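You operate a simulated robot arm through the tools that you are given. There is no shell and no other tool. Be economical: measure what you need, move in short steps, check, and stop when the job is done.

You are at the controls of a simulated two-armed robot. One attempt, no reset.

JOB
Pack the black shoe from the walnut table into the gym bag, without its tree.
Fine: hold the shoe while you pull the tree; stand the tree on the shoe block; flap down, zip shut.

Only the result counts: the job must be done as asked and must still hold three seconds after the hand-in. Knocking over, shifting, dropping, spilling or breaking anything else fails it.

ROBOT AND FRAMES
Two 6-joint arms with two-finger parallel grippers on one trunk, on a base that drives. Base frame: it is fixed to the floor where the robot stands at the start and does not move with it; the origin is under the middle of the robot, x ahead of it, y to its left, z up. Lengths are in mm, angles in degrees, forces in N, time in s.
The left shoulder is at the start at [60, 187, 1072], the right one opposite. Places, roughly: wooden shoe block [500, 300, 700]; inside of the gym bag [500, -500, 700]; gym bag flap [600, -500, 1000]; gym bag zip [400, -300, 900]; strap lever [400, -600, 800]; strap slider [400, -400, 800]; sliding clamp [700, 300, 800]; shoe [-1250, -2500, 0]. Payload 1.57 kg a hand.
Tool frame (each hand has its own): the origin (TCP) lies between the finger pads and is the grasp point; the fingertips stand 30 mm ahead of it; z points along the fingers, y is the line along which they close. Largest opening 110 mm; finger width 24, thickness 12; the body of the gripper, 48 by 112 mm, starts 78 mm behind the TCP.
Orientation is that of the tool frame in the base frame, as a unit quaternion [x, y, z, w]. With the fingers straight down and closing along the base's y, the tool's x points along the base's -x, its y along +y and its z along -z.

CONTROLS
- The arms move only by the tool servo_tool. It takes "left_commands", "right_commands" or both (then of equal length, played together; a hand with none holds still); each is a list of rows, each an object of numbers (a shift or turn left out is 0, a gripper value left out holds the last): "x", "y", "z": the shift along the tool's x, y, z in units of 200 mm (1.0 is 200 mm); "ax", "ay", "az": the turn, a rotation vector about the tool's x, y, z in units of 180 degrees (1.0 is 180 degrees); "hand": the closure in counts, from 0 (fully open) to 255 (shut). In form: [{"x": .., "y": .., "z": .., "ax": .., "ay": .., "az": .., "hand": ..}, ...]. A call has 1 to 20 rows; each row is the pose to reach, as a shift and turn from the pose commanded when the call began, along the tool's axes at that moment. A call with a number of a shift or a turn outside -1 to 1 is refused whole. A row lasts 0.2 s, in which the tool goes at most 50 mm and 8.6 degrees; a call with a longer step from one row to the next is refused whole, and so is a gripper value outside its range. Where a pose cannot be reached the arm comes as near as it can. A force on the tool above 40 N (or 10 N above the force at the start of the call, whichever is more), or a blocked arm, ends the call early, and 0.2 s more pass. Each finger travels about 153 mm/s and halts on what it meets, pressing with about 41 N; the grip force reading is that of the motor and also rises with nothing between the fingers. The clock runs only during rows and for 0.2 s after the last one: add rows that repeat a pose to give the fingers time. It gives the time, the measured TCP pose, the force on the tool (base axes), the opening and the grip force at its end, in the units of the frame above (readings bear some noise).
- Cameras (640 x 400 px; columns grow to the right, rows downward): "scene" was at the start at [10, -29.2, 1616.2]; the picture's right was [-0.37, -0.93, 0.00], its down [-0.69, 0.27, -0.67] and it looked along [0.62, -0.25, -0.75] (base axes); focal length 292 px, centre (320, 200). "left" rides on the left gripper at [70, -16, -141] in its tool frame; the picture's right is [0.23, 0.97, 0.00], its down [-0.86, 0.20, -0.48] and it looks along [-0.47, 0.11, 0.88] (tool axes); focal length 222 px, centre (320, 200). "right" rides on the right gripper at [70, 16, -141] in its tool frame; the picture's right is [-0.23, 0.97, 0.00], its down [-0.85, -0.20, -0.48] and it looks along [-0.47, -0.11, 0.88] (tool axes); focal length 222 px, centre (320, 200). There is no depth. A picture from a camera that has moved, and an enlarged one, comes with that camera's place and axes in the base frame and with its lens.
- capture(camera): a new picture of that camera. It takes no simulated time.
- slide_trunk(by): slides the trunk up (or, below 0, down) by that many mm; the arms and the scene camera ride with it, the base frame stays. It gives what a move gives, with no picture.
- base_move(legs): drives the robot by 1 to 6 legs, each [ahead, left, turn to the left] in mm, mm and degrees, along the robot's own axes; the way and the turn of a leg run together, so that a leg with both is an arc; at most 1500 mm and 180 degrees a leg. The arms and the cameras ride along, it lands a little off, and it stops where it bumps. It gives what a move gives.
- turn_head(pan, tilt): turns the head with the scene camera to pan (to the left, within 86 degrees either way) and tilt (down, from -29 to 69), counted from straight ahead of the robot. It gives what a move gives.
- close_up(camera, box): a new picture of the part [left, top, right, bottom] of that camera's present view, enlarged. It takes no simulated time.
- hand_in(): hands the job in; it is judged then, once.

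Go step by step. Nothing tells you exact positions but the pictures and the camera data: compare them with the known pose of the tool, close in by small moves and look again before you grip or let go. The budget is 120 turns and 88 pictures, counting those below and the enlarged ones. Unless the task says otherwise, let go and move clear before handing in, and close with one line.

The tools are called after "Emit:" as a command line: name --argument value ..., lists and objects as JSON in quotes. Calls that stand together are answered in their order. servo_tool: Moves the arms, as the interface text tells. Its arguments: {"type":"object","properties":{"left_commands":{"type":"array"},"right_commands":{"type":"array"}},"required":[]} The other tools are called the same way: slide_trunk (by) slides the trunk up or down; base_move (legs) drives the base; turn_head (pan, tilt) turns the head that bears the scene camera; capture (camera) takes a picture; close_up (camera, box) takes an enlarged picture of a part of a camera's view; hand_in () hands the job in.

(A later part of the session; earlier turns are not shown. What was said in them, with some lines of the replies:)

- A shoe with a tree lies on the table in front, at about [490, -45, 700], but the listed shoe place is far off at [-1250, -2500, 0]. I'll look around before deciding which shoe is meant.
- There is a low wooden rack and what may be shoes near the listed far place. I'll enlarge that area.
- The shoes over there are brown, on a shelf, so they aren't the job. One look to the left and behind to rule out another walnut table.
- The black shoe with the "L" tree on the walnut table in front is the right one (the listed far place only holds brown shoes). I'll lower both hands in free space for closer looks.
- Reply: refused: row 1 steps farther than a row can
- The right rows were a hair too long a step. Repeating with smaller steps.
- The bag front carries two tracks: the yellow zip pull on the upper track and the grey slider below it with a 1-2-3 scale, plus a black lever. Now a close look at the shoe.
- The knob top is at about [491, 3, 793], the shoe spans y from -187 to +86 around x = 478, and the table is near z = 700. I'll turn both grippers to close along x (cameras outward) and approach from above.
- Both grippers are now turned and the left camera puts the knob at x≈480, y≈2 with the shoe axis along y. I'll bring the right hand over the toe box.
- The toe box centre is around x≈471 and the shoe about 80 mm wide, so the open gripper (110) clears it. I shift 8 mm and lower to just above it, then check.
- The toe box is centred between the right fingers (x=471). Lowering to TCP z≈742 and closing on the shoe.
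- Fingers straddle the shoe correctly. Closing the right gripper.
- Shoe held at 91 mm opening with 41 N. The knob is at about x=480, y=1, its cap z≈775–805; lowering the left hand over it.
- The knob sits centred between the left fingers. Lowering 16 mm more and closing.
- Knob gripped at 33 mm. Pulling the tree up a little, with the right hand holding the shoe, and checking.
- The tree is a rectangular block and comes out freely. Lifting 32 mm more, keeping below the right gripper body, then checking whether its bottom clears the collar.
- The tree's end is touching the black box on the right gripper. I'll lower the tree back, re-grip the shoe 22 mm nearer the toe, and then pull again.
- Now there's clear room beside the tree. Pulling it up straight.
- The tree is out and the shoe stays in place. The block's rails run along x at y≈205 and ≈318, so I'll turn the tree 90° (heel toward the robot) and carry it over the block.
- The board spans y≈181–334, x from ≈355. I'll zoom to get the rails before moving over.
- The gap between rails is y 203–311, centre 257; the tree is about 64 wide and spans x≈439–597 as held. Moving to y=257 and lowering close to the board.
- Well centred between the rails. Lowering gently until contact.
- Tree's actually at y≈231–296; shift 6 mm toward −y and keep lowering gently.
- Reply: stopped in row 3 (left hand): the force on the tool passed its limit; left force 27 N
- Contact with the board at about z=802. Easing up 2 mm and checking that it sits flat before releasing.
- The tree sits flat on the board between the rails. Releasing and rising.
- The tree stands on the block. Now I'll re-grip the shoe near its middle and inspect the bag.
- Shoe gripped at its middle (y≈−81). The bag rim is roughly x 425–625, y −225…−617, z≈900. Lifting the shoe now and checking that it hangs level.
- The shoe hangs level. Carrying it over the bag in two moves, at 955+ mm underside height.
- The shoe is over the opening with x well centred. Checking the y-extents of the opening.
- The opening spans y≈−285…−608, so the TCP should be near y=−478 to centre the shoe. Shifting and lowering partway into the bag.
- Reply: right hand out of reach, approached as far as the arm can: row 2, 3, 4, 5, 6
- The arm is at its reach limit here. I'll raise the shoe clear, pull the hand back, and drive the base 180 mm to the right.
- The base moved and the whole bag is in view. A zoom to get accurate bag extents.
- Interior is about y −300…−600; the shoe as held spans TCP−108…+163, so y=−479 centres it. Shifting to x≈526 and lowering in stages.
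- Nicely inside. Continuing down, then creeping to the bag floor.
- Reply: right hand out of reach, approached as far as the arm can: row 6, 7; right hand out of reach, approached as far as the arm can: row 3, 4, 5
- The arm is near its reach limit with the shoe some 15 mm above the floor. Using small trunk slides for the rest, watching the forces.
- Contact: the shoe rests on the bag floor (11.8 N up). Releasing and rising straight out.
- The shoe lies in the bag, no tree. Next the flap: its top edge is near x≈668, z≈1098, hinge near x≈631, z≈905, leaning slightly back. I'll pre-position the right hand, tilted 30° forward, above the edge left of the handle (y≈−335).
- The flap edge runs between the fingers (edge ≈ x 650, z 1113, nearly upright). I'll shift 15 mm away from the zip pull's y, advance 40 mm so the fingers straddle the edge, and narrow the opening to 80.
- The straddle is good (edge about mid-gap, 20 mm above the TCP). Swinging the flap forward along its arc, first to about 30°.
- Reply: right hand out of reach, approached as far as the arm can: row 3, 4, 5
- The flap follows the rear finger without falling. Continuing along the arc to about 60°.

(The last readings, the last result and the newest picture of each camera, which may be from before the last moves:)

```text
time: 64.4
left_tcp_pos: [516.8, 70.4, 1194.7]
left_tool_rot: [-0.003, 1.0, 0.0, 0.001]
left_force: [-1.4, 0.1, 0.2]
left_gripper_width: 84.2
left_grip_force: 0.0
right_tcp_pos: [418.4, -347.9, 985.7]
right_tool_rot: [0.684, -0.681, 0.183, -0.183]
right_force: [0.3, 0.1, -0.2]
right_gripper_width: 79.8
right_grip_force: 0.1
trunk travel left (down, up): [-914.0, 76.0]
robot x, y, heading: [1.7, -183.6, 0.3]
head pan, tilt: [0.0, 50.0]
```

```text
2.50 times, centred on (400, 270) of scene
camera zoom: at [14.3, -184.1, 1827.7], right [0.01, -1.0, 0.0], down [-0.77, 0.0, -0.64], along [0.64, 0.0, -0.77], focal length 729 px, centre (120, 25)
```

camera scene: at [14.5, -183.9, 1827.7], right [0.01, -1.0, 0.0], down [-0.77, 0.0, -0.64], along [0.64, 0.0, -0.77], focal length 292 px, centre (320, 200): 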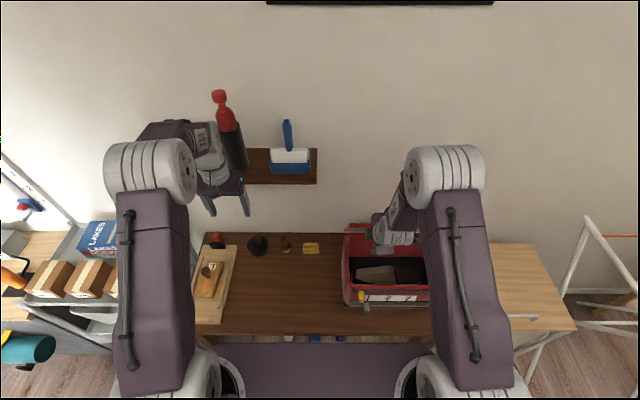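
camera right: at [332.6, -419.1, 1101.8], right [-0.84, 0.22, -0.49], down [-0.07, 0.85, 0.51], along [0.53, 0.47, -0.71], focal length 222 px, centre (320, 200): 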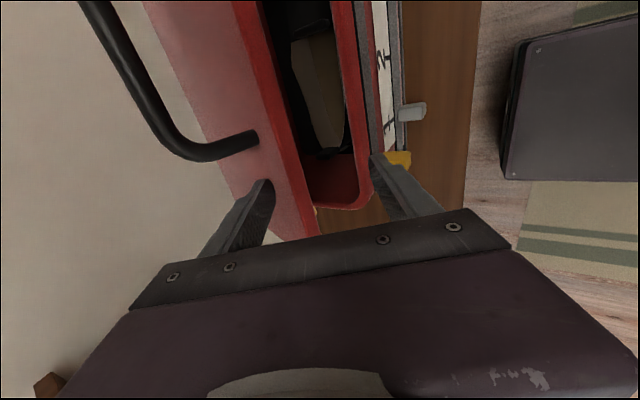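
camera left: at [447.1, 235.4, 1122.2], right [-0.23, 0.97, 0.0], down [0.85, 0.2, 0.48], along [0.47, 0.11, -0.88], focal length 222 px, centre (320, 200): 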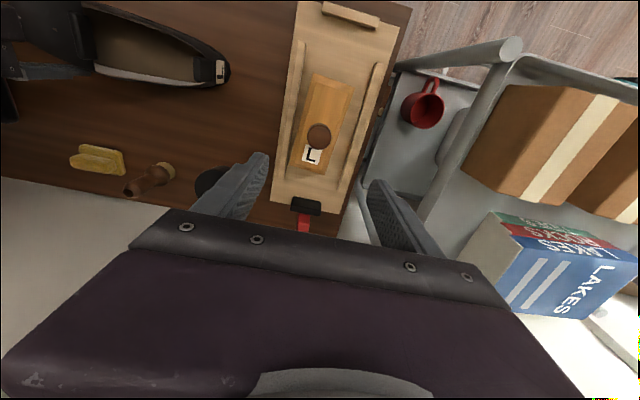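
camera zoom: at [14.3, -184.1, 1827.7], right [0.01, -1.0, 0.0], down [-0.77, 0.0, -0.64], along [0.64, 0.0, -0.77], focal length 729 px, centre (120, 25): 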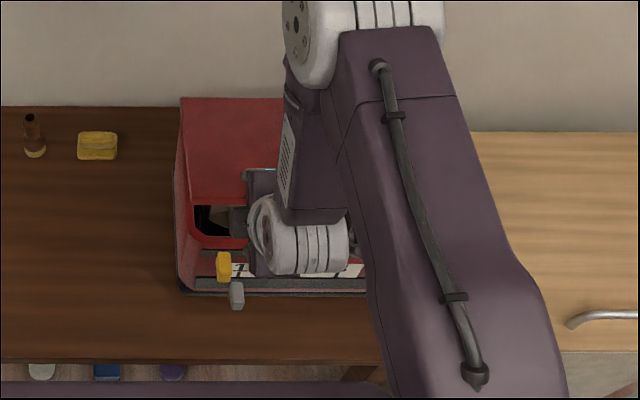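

The flap is at roughly 65°. Withdrawing the fingers backward, closing them and standing the hand upright above the flap to press it down.

Emit:
servo_tool --right_commands '[{"z": -0.12}, {"z": -0.24}, {"z": -0.4}, {"z": -0.5, "hand": 255}, {"y": -0.02, "z": -0.5, "ax": -0.04}, {"y": -0.12, "z": -0.43, "ax": -0.08}, {"y": -0.22, "z": -0.35, "ax": -0.12}, {"y": -0.32, "z": -0.27, "ax": -0.167}, {"y": -0.32, "z": -0.27, "ax": -0.167}]'

Emit:
close_up --camera "scene" --box '[320, 190, 480, 350]'

```text
time: 66.4
left_tcp_pos: [516.6, 69.7, 1193.6]
left_tool_rot: [-0.003, 1.0, 0.0, 0.001]
left_force: [-0.8, 0.3, 0.0]
left_gripper_width: 84.1
left_grip_force: 0.1
right_tcp_pos: [444.6, -348.8, 1066.8]
right_tool_rot: [0.71, -0.705, -0.001, 0.0]
right_force: [-0.4, 0.5, -0.5]
right_gripper_width: 0.1
right_grip_force: 20.8
right hand out of reach, approached as far as the arm can: row 4, 7
trunk travel left (down, up): [-914.0, 76.0]
robot x, y, heading: [2.2, -184.8, 0.3]
head pan, tilt: [0.0, 50.0]
```

```text
2.50 times, centred on (400, 270) of scene
camera zoom: at [13.9, -184.3, 1827.7], right [0.01, -1.0, 0.0], down [-0.77, 0.0, -0.64], along [0.64, 0.0, -0.77], focal length 729 px, centre (120, 25)
```

zoom: 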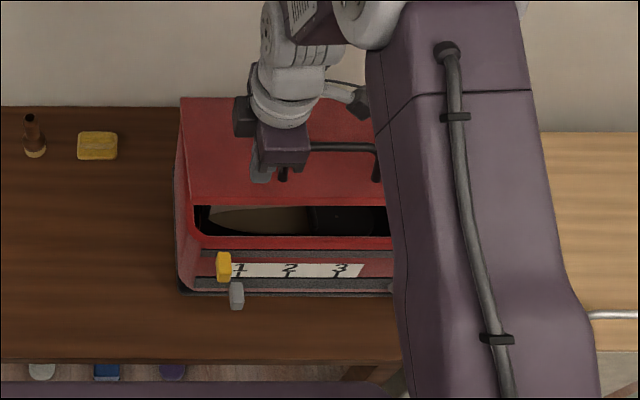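

The flap stays at ~65° by hinge friction. Pressing it down with the closed fingertips near its front edge.

Emit:
servo_tool --right_commands '[{"z": 0.12}, {"z": 0.24}, {"z": 0.34}, {"z": 0.44}, {"z": 0.52}, {"z": 0.58}, {"z": 0.58}]'

Emit:
close_up --camera "scene" --box '[320, 190, 480, 350]'

```text
time: 68.0
left_tcp_pos: [517.7, 69.5, 1194.5]
left_tool_rot: [-0.002, 1.0, 0.0, 0.001]
left_force: [0.3, 0.7, 0.5]
left_gripper_width: 84.3
left_grip_force: 0.0
right_tcp_pos: [443.6, -351.6, 949.2]
right_tool_rot: [0.709, -0.705, -0.001, 0.001]
right_force: [-1.1, -0.4, -1.4]
right_gripper_width: 0.0
right_grip_force: 21.6
trunk travel left (down, up): [-914.0, 76.0]
robot x, y, heading: [5.2, -179.7, 0.5]
head pan, tilt: [0.0, 50.0]
```

```text
2.50 times, centred on (400, 270) of scene
camera zoom: at [14.5, -184.1, 1827.7], right [0.01, -1.0, 0.0], down [-0.77, 0.0, -0.64], along [0.64, 0.0, -0.77], focal length 729 px, centre (120, 25)
```

zoom: 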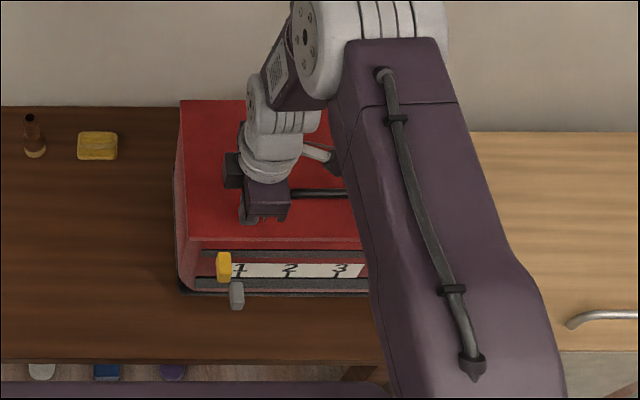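

Almost shut. Pressing the remaining few millimetres until resistance.

Emit:
servo_tool --right_commands '[{"z": 0.025}, {"z": 0.05}, {"z": 0.075}, {"z": 0.1}, {"z": 0.125}, {"z": 0.15}, {"z": 0.15}]'

Emit:
close_up --camera "scene" --box '[320, 190, 480, 350]'

```text
time: 68.6
left_tcp_pos: [511.6, 70.4, 1195.2]
left_tool_rot: [-0.003, 1.0, 0.001, 0.003]
left_force: [-0.7, -0.3, 0.1]
left_gripper_width: 84.2
left_grip_force: 0.1
right_tcp_pos: [446.8, -350.4, 943.4]
right_tool_rot: [0.709, -0.705, 0.004, -0.004]
right_force: [-10.1, -4.4, 36.8]
right_gripper_width: 0.3
right_grip_force: 22.0
trunk travel left (down, up): [-914.0, 76.0]
robot x, y, heading: [-3.9, -181.2, 0.2]
head pan, tilt: [0.0, 50.0]
stopped in row 3 (right hand): the force on the tool passed its limit (the readings are from after the stop); the commanded pose is now the measured one
```

```text
2.50 times, centred on (400, 270) of scene
camera zoom: at [7.2, -183.3, 1828.2], right [0.0, -1.0, 0.0], down [-0.76, 0.0, -0.65], along [0.65, 0.0, -0.76], focal length 729 px, centre (120, 25)
```

zoom: 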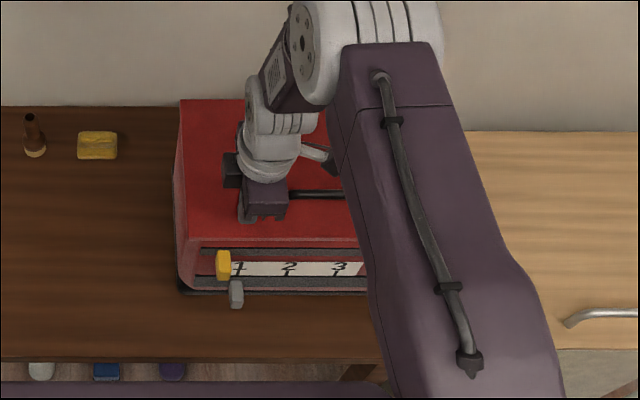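

The flap is down firmly. The zip pull is the yellow block at about [395, −322, 875]; the grey strap slider sits ~100 mm lower. Lifting off and turning the right hand so it closes along y above the pull.

Emit:
servo_tool --right_commands '[{"z": -0.15}, {"z": -0.35}, {"z": -0.55, "hand": 0}, {"z": -0.6, "y": 0.05, "az": 0.042}, {"z": -0.6, "y": 0.1, "az": 0.084}, {"z": -0.6, "y": 0.15, "az": 0.126}, {"z": -0.6, "y": 0.2, "az": 0.168}, {"z": -0.6, "y": 0.25, "az": 0.21}, {"z": -0.6, "y": 0.25, "x": -0.03, "az": 0.252}, {"z": -0.6, "y": 0.25, "x": -0.06, "az": 0.294}, {"z": -0.6, "y": 0.25, "x": -0.1, "az": 0.336}, {"z": -0.6, "y": 0.25, "x": -0.14, "az": 0.378}, {"z": -0.6, "y": 0.25, "x": -0.14, "az": 0.42}, {"z": -0.6, "y": 0.25, "x": -0.14, "az": 0.462}, {"z": -0.6, "y": 0.25, "x": -0.14, "az": 0.5}, {"z": -0.6, "y": 0.25, "x": -0.14, "az": 0.5}]'

Emit:
capture --camera "right"

Emit:
close_up --camera "scene" --box '[320, 190, 480, 350]'

```text
time: 72.0
left_tcp_pos: [516.1, 69.7, 1193.6]
left_tool_rot: [-0.003, 1.0, 0.0, 0.001]
left_force: [0.3, 0.6, -0.3]
left_gripper_width: 84.1
left_grip_force: 0.0
right_tcp_pos: [398.7, -323.5, 1060.1]
right_tool_rot: [-0.002, 1.0, -0.001, 0.003]
right_force: [0.2, 0.3, -0.8]
right_gripper_width: 110.1
right_grip_force: 0.0
trunk travel left (down, up): [-914.0, 76.0]
robot x, y, heading: [1.0, -180.8, 0.3]
head pan, tilt: [0.0, 50.0]
```

```text
13 pictures are left
camera right: at [327.1, -307.8, 1202.5], right [0.22, 0.97, 0.0], down [0.85, -0.2, 0.49], along [0.47, -0.11, -0.87], focal length 222 px, centre (320, 200)
```

right: 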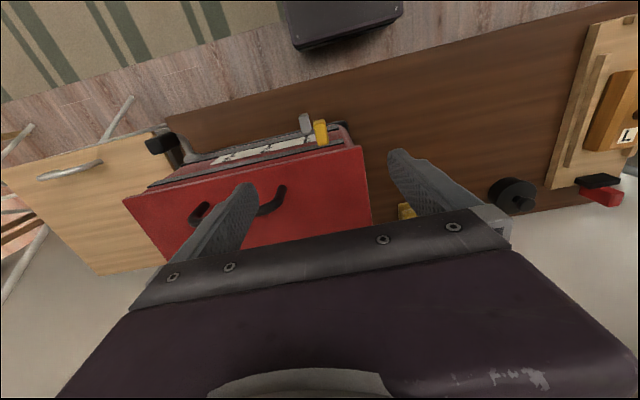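

```text
2.50 times, centred on (400, 270) of scene
camera zoom: at [14.5, -184.2, 1827.7], right [0.0, -1.0, 0.0], down [-0.77, 0.0, -0.64], along [0.64, 0.0, -0.77], focal length 729 px, centre (120, 25)
```

zoom: 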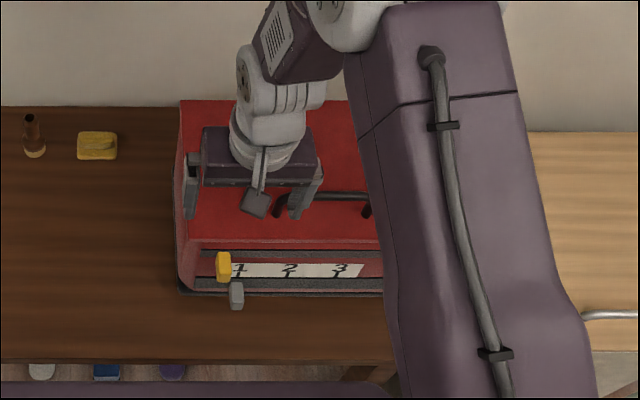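

The flap is closed. The pull from this view is at x≈389, y≈−322. Lowering the half-open hand over it to check the alignment.

Emit:
servo_tool --right_commands '[{"x": 0.055, "hand": 90}, {"x": 0.055, "z": 0.2}, {"x": 0.055, "z": 0.4}, {"x": 0.055, "z": 0.6}, {"x": 0.055, "z": 0.66}, {"x": 0.055, "z": 0.66}]'

Emit:
capture --camera "right"

Emit:
close_up --camera "scene" --box '[330, 210, 430, 310]'

```text
time: 73.4
left_tcp_pos: [516.0, 70.3, 1193.5]
left_tool_rot: [-0.003, 1.0, 0.0, 0.001]
left_force: [-0.4, 0.5, -1.2]
left_gripper_width: 84.3
left_grip_force: 0.0
right_tcp_pos: [390.0, -322.3, 928.1]
right_tool_rot: [-0.003, 1.0, 0.0, 0.004]
right_force: [0.3, 0.1, -0.1]
right_gripper_width: 71.4
right_grip_force: 0.0
trunk travel left (down, up): [-914.0, 76.0]
robot x, y, heading: [2.6, -186.0, 0.1]
head pan, tilt: [0.0, 50.0]
```

```text
11 pictures are left
camera right: at [317.6, -307.5, 1070.2], right [0.22, 0.97, 0.0], down [0.85, -0.2, 0.49], along [0.47, -0.11, -0.87], focal length 222 px, centre (320, 200)
```

right: 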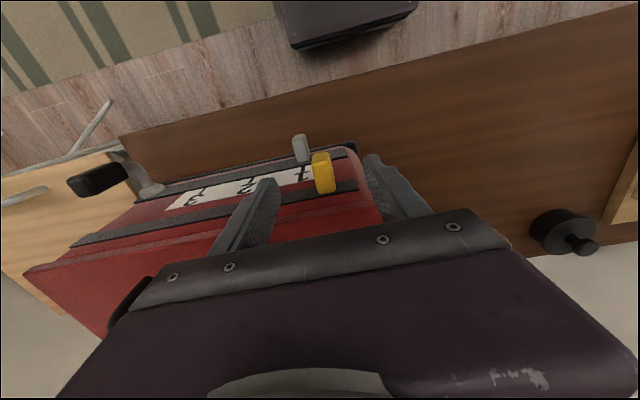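

```text
4.00 times, centred on (380, 260) of scene
camera zoom: at [14.6, -184.4, 1827.7], right [0.0, -1.0, 0.0], down [-0.77, 0.0, -0.64], along [0.64, 0.0, -0.77], focal length 1167 px, centre (80, -40)
```

zoom: 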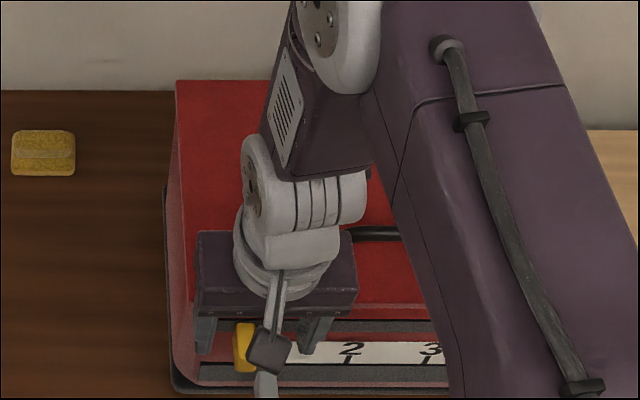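

The pull lies centred between the fingers. Lowering to z≈890 and gripping it.

Emit:
servo_tool --right_commands '[{"z": 0.1}, {"z": 0.19}, {"z": 0.19}, {"z": 0.19, "hand": 170}, {"z": 0.19, "hand": 255}, {"z": 0.19, "hand": 255}, {"z": 0.19, "hand": 255}]'

Emit:
capture --camera "right"

```text
time: 75.0
left_tcp_pos: [516.8, 69.1, 1194.3]
left_tool_rot: [-0.002, 1.0, 0.0, 0.001]
left_force: [-0.7, 0.4, -0.1]
left_gripper_width: 84.4
left_grip_force: 0.1
right_tcp_pos: [387.3, -321.0, 892.5]
right_tool_rot: [-0.003, 1.0, 0.001, 0.004]
right_force: [-1.0, 1.1, -0.3]
right_gripper_width: 18.0
right_grip_force: 32.3
trunk travel left (down, up): [-914.0, 76.0]
robot x, y, heading: [0.0, -186.0, 0.5]
head pan, tilt: [0.0, 50.0]
```

```text
9 pictures are left
camera right: at [315.9, -306.4, 1033.4], right [0.22, 0.97, 0.0], down [0.85, -0.2, 0.49], along [0.47, -0.11, -0.87], focal length 222 px, centre (320, 200)
```

right: 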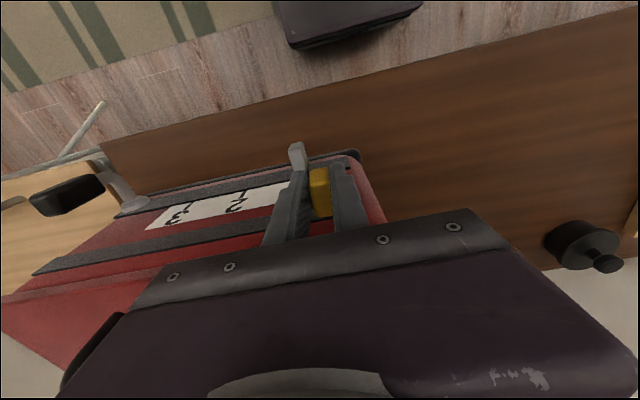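

Pull gripped (18 mm). Sliding it along the track toward −y.

Emit:
servo_tool --right_commands '[{"y": -0.1}, {"y": -0.2}, {"y": -0.32}, {"y": -0.44}, {"y": -0.56}, {"y": -0.68}, {"y": -0.8}, {"y": -0.9}, {"y": -0.9}]'

Emit:
capture --camera "right"

```text
time: 77.0
left_tcp_pos: [516.9, 70.2, 1195.0]
left_tool_rot: [-0.003, 1.0, 0.0, 0.001]
left_force: [0.3, 0.6, 0.5]
left_gripper_width: 84.3
left_grip_force: 0.0
right_tcp_pos: [388.7, -503.8, 891.4]
right_tool_rot: [-0.002, 1.0, 0.0, 0.004]
right_force: [-4.4, -1.0, 1.5]
right_gripper_width: 17.9
right_grip_force: 32.1
trunk travel left (down, up): [-914.0, 76.0]
robot x, y, heading: [0.6, -187.3, 0.4]
head pan, tilt: [0.0, 50.0]
```

```text
8 pictures are left
camera right: at [315.8, -488.4, 1033.4], right [0.22, 0.97, 0.0], down [0.85, -0.19, 0.49], along [0.47, -0.11, -0.87], focal length 222 px, centre (320, 200)
```

right: 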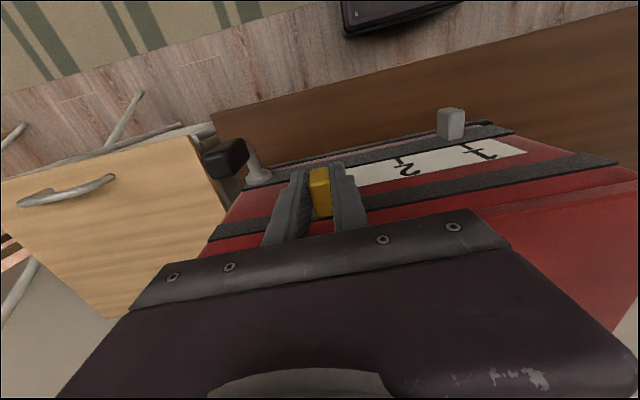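

The pull slid along, the grey slider stayed put. Continuing to the end stop; the lever knob is lower than the fingertips.

Emit:
servo_tool --right_commands '[{"y": -0.08}, {"y": -0.16}, {"y": -0.24}, {"y": -0.32}, {"y": -0.36}, {"y": -0.4}, {"y": -0.44}, {"y": -0.48}, {"y": -0.48}]'

Emit:
capture --camera "right"

```text
time: 79.0
left_tcp_pos: [517.9, 72.7, 1192.9]
left_tool_rot: [-0.003, 1.0, 0.0, 0.001]
left_force: [0.3, 0.7, 0.4]
left_gripper_width: 83.8
left_grip_force: 0.0
right_tcp_pos: [392.0, -598.4, 890.9]
right_tool_rot: [-0.003, 1.0, -0.002, 0.006]
right_force: [1.5, 8.8, 0.4]
right_gripper_width: 17.9
right_grip_force: 32.5
trunk travel left (down, up): [-914.0, 76.0]
robot x, y, heading: [-3.6, -181.6, 0.2]
head pan, tilt: [0.0, 50.0]
```

```text
7 pictures are left
camera right: at [319.6, -582.5, 1032.0], right [0.22, 0.98, 0.0], down [0.85, -0.19, 0.49], along [0.48, -0.11, -0.87], focal length 222 px, centre (320, 200)
```

right: 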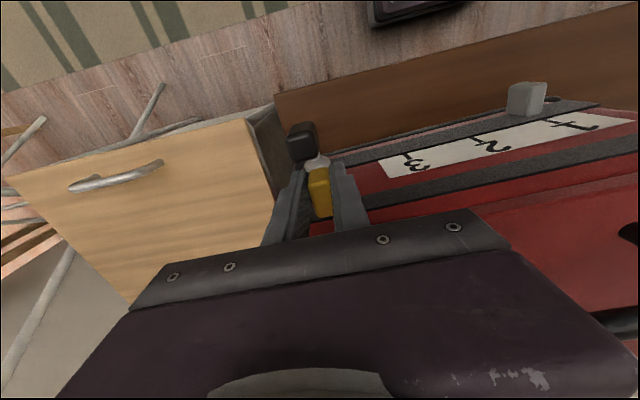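

There's resistance (8.8 N), apparently the end stop. Nudging a little more to confirm.

Emit:
servo_tool --right_commands '[{"y": -0.02}, {"y": -0.03}, {"y": -0.03}]'

Emit:
close_up --camera "scene" --box '[330, 210, 490, 330]'

```text
time: 79.8
left_tcp_pos: [518.2, 72.7, 1193.3]
left_tool_rot: [-0.003, 1.0, -0.001, 0.0]
left_force: [-0.2, 0.1, -1.1]
left_gripper_width: 84.2
left_grip_force: 0.0
right_tcp_pos: [389.5, -604.4, 891.4]
right_tool_rot: [-0.003, 1.0, -0.001, 0.004]
right_force: [3.9, 13.3, 0.1]
right_gripper_width: 18.2
right_grip_force: 32.7
trunk travel left (down, up): [-914.0, 76.0]
robot x, y, heading: [5.9, -185.1, 0.1]
head pan, tilt: [0.0, 50.0]
```

```text
3.33 times, centred on (410, 270) of scene
camera zoom: at [16.1, -181.0, 1827.6], right [0.0, -1.0, 0.0], down [-0.77, 0.0, -0.64], along [0.64, 0.0, -0.77], focal length 972 px, centre (20, -33)
```

zoom: 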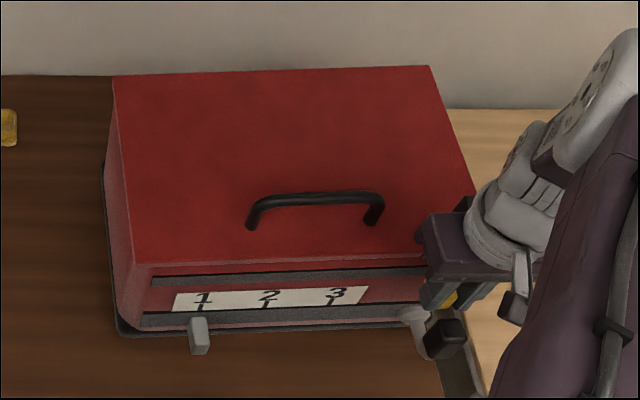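

The pull is at its end, but comparing pictures the bag has crept roughly 10–15 mm toward −y with about 2° of turn in the final push, so I stop pushing. Opening the fingers and rising clear, then I'll measure.

Emit:
servo_tool --right_commands '[{"hand": 200}, {"hand": 150}, {"hand": 150}, {"z": -0.15}, {"z": -0.35}, {"z": -0.55}, {"z": -0.75}, {"z": -0.75}]'

Emit:
servo_tool --right_commands '[{"x": 0.1, "y": 0.0}, {"x": 0.3}, {"x": 0.5}, {"x": 0.5}]'

Emit:
turn_head --pan -20 --tilt 50

Emit:
close_up --camera "scene" --box '[220, 170, 440, 330]'

```text
time: 81.6
left_tcp_pos: [517.1, 70.4, 1193.6]
left_tool_rot: [-0.002, 1.0, 0.0, 0.002]
left_force: [0.0, -0.5, -0.9]
left_gripper_width: 84.2
left_grip_force: 0.0
right_tcp_pos: [388.3, -604.5, 1042.5]
right_tool_rot: [-0.003, 1.0, 0.0, 0.003]
right_force: [-0.2, 0.0, -0.7]
right_gripper_width: 45.2
right_grip_force: 0.1
trunk travel left (down, up): [-914.0, 76.0]
robot x, y, heading: [-3.0, -180.8, 0.4]
head pan, tilt: [0.0, 50.0]
```

```text
time: 82.6
left_tcp_pos: [518.1, 70.4, 1193.7]
left_tool_rot: [-0.003, 1.0, 0.0, 0.0]
left_force: [-0.3, 0.0, -0.4]
left_gripper_width: 84.3
left_grip_force: 0.0
right_tcp_pos: [288.5, -606.7, 1040.3]
right_tool_rot: [-0.003, 1.0, 0.001, 0.003]
right_force: [0.2, 0.1, 0.0]
right_gripper_width: 45.3
right_grip_force: 0.1
trunk travel left (down, up): [-914.0, 76.0]
robot x, y, heading: [-2.1, -184.8, 0.2]
head pan, tilt: [0.0, 50.0]
```

```text
time: 83.5
left_tcp_pos: [517.6, 69.1, 1193.4]
left_tool_rot: [-0.002, 1.0, -0.001, 0.001]
left_force: [0.9, 0.4, 0.3]
left_gripper_width: 84.5
left_grip_force: 0.1
right_tcp_pos: [289.1, -606.9, 1039.2]
right_tool_rot: [-0.002, 1.0, 0.0, 0.003]
right_force: [0.1, 0.1, -0.2]
right_gripper_width: 45.5
right_grip_force: 0.0
trunk travel left (down, up): [-914.0, 76.0]
robot x, y, heading: [-3.1, -182.0, 0.1]
head pan, tilt: [-20.0, 50.0]
```

```text
2.50 times, centred on (330, 250) of scene
camera zoom: at [10.1, -210.5, 1827.7], right [-0.34, -0.94, 0.0], down [-0.72, 0.26, -0.64], along [0.61, -0.22, -0.77], focal length 729 px, centre (295, 75)
```

zoom: 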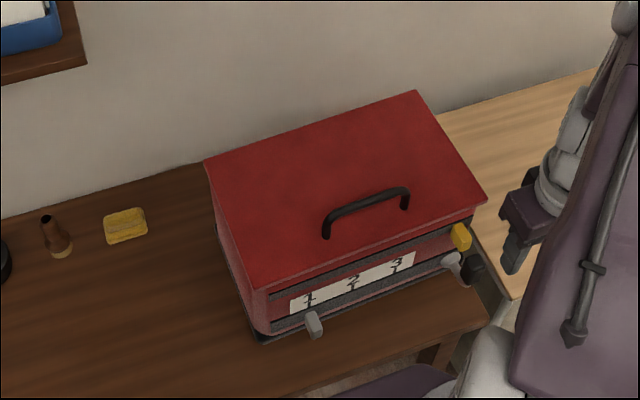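

Zip is at its end, flap down. I measure the bag as shifted about 17 mm toward −y and ~2.5° counter-clockwise; I'll nudge it back gently by pushing its right wall near the front. First lower the trunk for reach and bring the closed hand beside the bag.

Emit:
slide_trunk --by -120

Emit:
servo_tool --right_commands '[{"z": -0.15, "hand": 255}, {"z": -0.3, "y": -0.1}, {"z": -0.3, "y": -0.3}, {"z": -0.3, "y": -0.48}, {"z": -0.3, "y": -0.48, "x": -0.2}, {"z": -0.3, "y": -0.48, "x": -0.4}, {"z": -0.3, "y": -0.48, "x": -0.6}, {"z": -0.3, "y": -0.48, "x": -0.8}, {"z": -0.3, "y": -0.48, "x": -0.85}, {"z": -0.3, "y": -0.48, "x": -0.85}]'

Emit:
capture --camera "right"

```text
time: 85.0
left_tcp_pos: [518.5, 69.2, 1074.0]
left_tool_rot: [-0.002, 1.0, -0.001, 0.0]
left_force: [0.2, 0.6, 0.8]
left_gripper_width: 84.3
left_grip_force: 0.0
right_tcp_pos: [288.7, -607.7, 920.1]
right_tool_rot: [-0.003, 1.0, 0.0, 0.004]
right_force: [-0.1, -0.2, 0.9]
right_gripper_width: 45.5
right_grip_force: 0.0
trunk travel left (down, up): [-794.0, 196.0]
robot x, y, heading: [1.4, -186.2, 0.0]
head pan, tilt: [-20.0, 50.0]
```

```text
time: 87.2
left_tcp_pos: [515.5, 70.0, 1074.5]
left_tool_rot: [-0.003, 1.0, 0.0, 0.001]
left_force: [-0.7, 1.1, -0.5]
left_gripper_width: 84.1
left_grip_force: 0.1
right_tcp_pos: [459.6, -702.3, 979.6]
right_tool_rot: [-0.003, 1.0, 0.0, 0.004]
right_force: [0.3, 0.0, -0.2]
right_gripper_width: 0.0
right_grip_force: 21.0
trunk travel left (down, up): [-794.0, 196.0]
robot x, y, heading: [-2.6, -180.7, 0.5]
head pan, tilt: [-20.0, 50.0]
```

```text
4 pictures are left
camera right: at [387.8, -686.3, 1122.3], right [0.22, 0.97, 0.0], down [0.85, -0.2, 0.48], along [0.47, -0.11, -0.87], focal length 222 px, centre (320, 200)
```

right: 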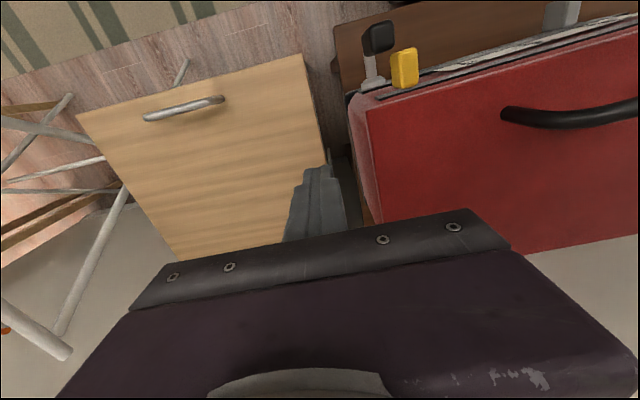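

The bag's right side is at y≈−650. Lowering beside it to z≈850 and approaching to contact.

Emit:
servo_tool --right_commands '[{"z": 0.2}, {"z": 0.4}, {"z": 0.6}, {"z": 0.645}, {"z": 0.645, "y": 0.08}, {"z": 0.645, "y": 0.16}, {"z": 0.645, "y": 0.2}, {"z": 0.645, "y": 0.2}]'

Emit:
servo_tool --right_commands '[{"y": 0.02}, {"y": 0.04}, {"y": 0.04}]'

```text
time: 89.0
left_tcp_pos: [516.7, 67.0, 1074.3]
left_tool_rot: [-0.002, 1.0, 0.0, 0.0]
left_force: [-1.0, 0.2, 0.6]
left_gripper_width: 84.3
left_grip_force: 0.1
right_tcp_pos: [457.9, -665.1, 852.3]
right_tool_rot: [-0.001, 1.0, 0.0, 0.006]
right_force: [0.1, -16.7, 1.8]
right_gripper_width: 0.0
right_grip_force: 20.9
trunk travel left (down, up): [-794.0, 196.0]
robot x, y, heading: [-3.2, -185.7, 0.4]
head pan, tilt: [-20.0, 50.0]
```

```text
time: 89.8
left_tcp_pos: [516.6, 68.2, 1075.6]
left_tool_rot: [-0.003, 1.0, 0.001, 0.0]
left_force: [0.8, -0.8, -0.5]
left_gripper_width: 84.1
left_grip_force: 0.1
right_tcp_pos: [457.0, -655.1, 850.3]
right_tool_rot: [-0.002, 1.0, 0.003, 0.004]
right_force: [-6.1, -11.9, -2.0]
right_gripper_width: 0.0
right_grip_force: 21.6
trunk travel left (down, up): [-794.0, 196.0]
robot x, y, heading: [-0.4, -180.3, 0.2]
head pan, tilt: [-20.0, 50.0]
```

The bag is sliding back (~12 N). Pushing 8 mm more and measuring.

Emit:
servo_tool --right_commands '[{"y": 0.02}, {"y": 0.04}, {"y": 0.04}]'

Emit:
close_up --camera "scene" --box '[220, 130, 440, 290]'

```text
time: 90.6
left_tcp_pos: [515.8, 67.8, 1074.9]
left_tool_rot: [-0.003, 1.0, 0.002, 0.001]
left_force: [0.5, 0.4, 0.3]
left_gripper_width: 84.3
left_grip_force: 0.1
right_tcp_pos: [459.4, -648.8, 851.5]
right_tool_rot: [-0.003, 1.0, 0.001, 0.004]
right_force: [-1.3, -13.8, 4.5]
right_gripper_width: 0.1
right_grip_force: 22.0
trunk travel left (down, up): [-794.0, 196.0]
robot x, y, heading: [0.2, -183.5, 0.3]
head pan, tilt: [-20.0, 50.0]
```

```text
2.50 times, centred on (330, 210) of scene
camera zoom: at [8.7, -213.6, 1707.7], right [-0.34, -0.94, 0.0], down [-0.72, 0.26, -0.64], along [0.61, -0.22, -0.77], focal length 729 px, centre (295, 175)
```

zoom: 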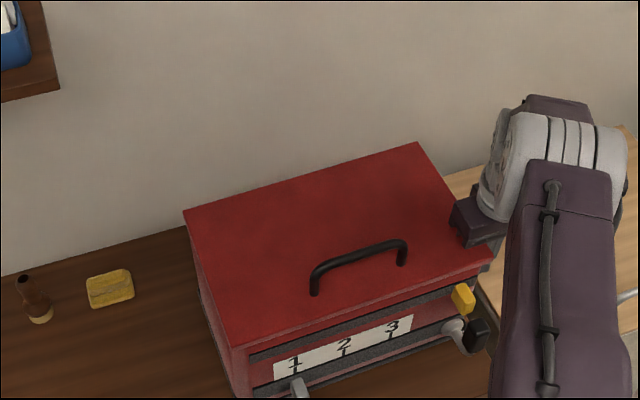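

The bag is back within a few millimetres (left edge y≈−277, yaw <1°), zip still at its end. Backing off and moving clear.

Emit:
servo_tool --right_commands '[{"y": -0.1}, {"y": -0.2}, {"y": -0.2, "z": -0.2}, {"y": -0.2, "z": -0.4}, {"y": -0.2, "z": -0.6}, {"y": -0.2, "z": -0.7}, {"y": -0.2, "z": -0.7, "x": 0.2}, {"y": -0.2, "z": -0.7, "x": 0.4}, {"y": -0.2, "z": -0.7, "x": 0.6}, {"y": -0.2, "z": -0.7, "x": 0.7}, {"y": -0.2, "z": -0.7, "x": 0.7}]'

Emit:
turn_head --pan 0 --tilt 50

Emit:
capture --camera "scene"

```text
time: 93.0
left_tcp_pos: [517.2, 70.5, 1074.7]
left_tool_rot: [-0.003, 1.0, 0.001, 0.002]
left_force: [-0.5, 0.1, 0.4]
left_gripper_width: 84.0
left_grip_force: 0.1
right_tcp_pos: [320.8, -688.5, 987.8]
right_tool_rot: [-0.002, 1.0, 0.0, 0.004]
right_force: [-0.2, -0.3, 0.6]
right_gripper_width: 0.0
right_grip_force: 21.2
trunk travel left (down, up): [-794.0, 196.0]
robot x, y, heading: [-0.0, -185.1, 0.2]
head pan, tilt: [-20.0, 50.0]
```

```text
time: 93.8
left_tcp_pos: [517.4, 69.2, 1074.1]
left_tool_rot: [-0.002, 1.0, 0.0, 0.001]
left_force: [0.3, 0.4, 0.0]
left_gripper_width: 84.4
left_grip_force: 0.1
right_tcp_pos: [320.9, -689.8, 988.9]
right_tool_rot: [-0.002, 1.0, 0.001, 0.004]
right_force: [-0.5, -0.2, -0.7]
right_gripper_width: 0.0
right_grip_force: 21.6
trunk travel left (down, up): [-794.0, 196.0]
robot x, y, heading: [1.2, -184.5, 0.4]
head pan, tilt: [0.0, 50.0]
```

```text
2 pictures are left
camera scene: at [14.3, -184.5, 1707.7], right [0.0, -1.0, 0.0], down [-0.77, 0.0, -0.64], along [0.64, 0.0, -0.77], focal length 292 px, centre (320, 200)
```

scene: 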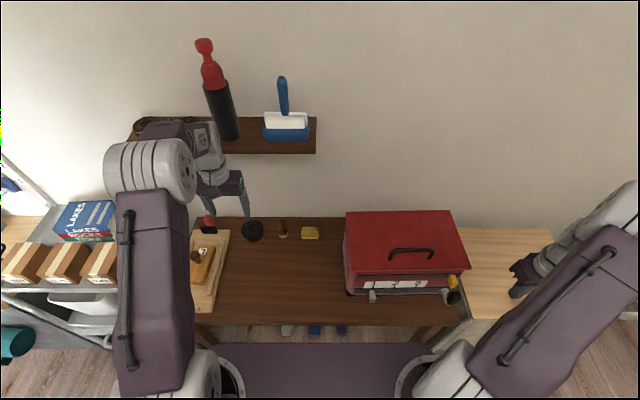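

All looks right: the tree on the block, flap down, zip pull at the right end. One last zoom on the bag before handing in.

Emit:
close_up --camera "scene" --box '[335, 200, 485, 310]'

```text
3.64 times, centred on (410, 255) of scene
camera zoom: at [14.3, -184.5, 1707.7], right [0.0, -1.0, 0.0], down [-0.77, 0.0, -0.64], along [0.64, 0.0, -0.77], focal length 1061 px, centre (-7, 0)
```

zoom: 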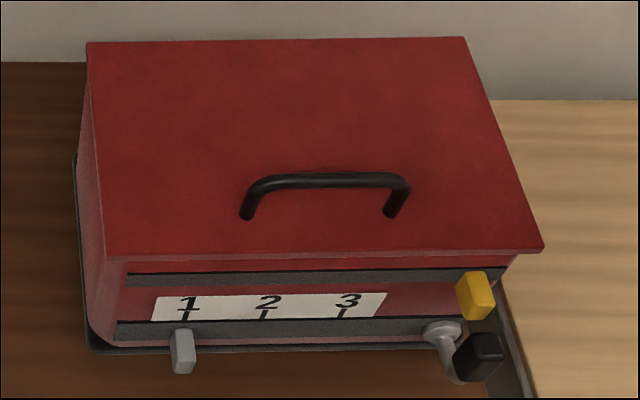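

The flap lies flush, the zip pull is at the far end of its track, and the strap slider and lever are as they were. Handing in.

Emit:
hand_in

```text
The job is handed in.
```

The black shoe is in the gym bag without its tree. The tree stands on the shoe block, the flap is down and the zip is shut. The last push on the zip moved the bag by roughly 17 mm; I pushed it back to within a few millimetres of where it stood.
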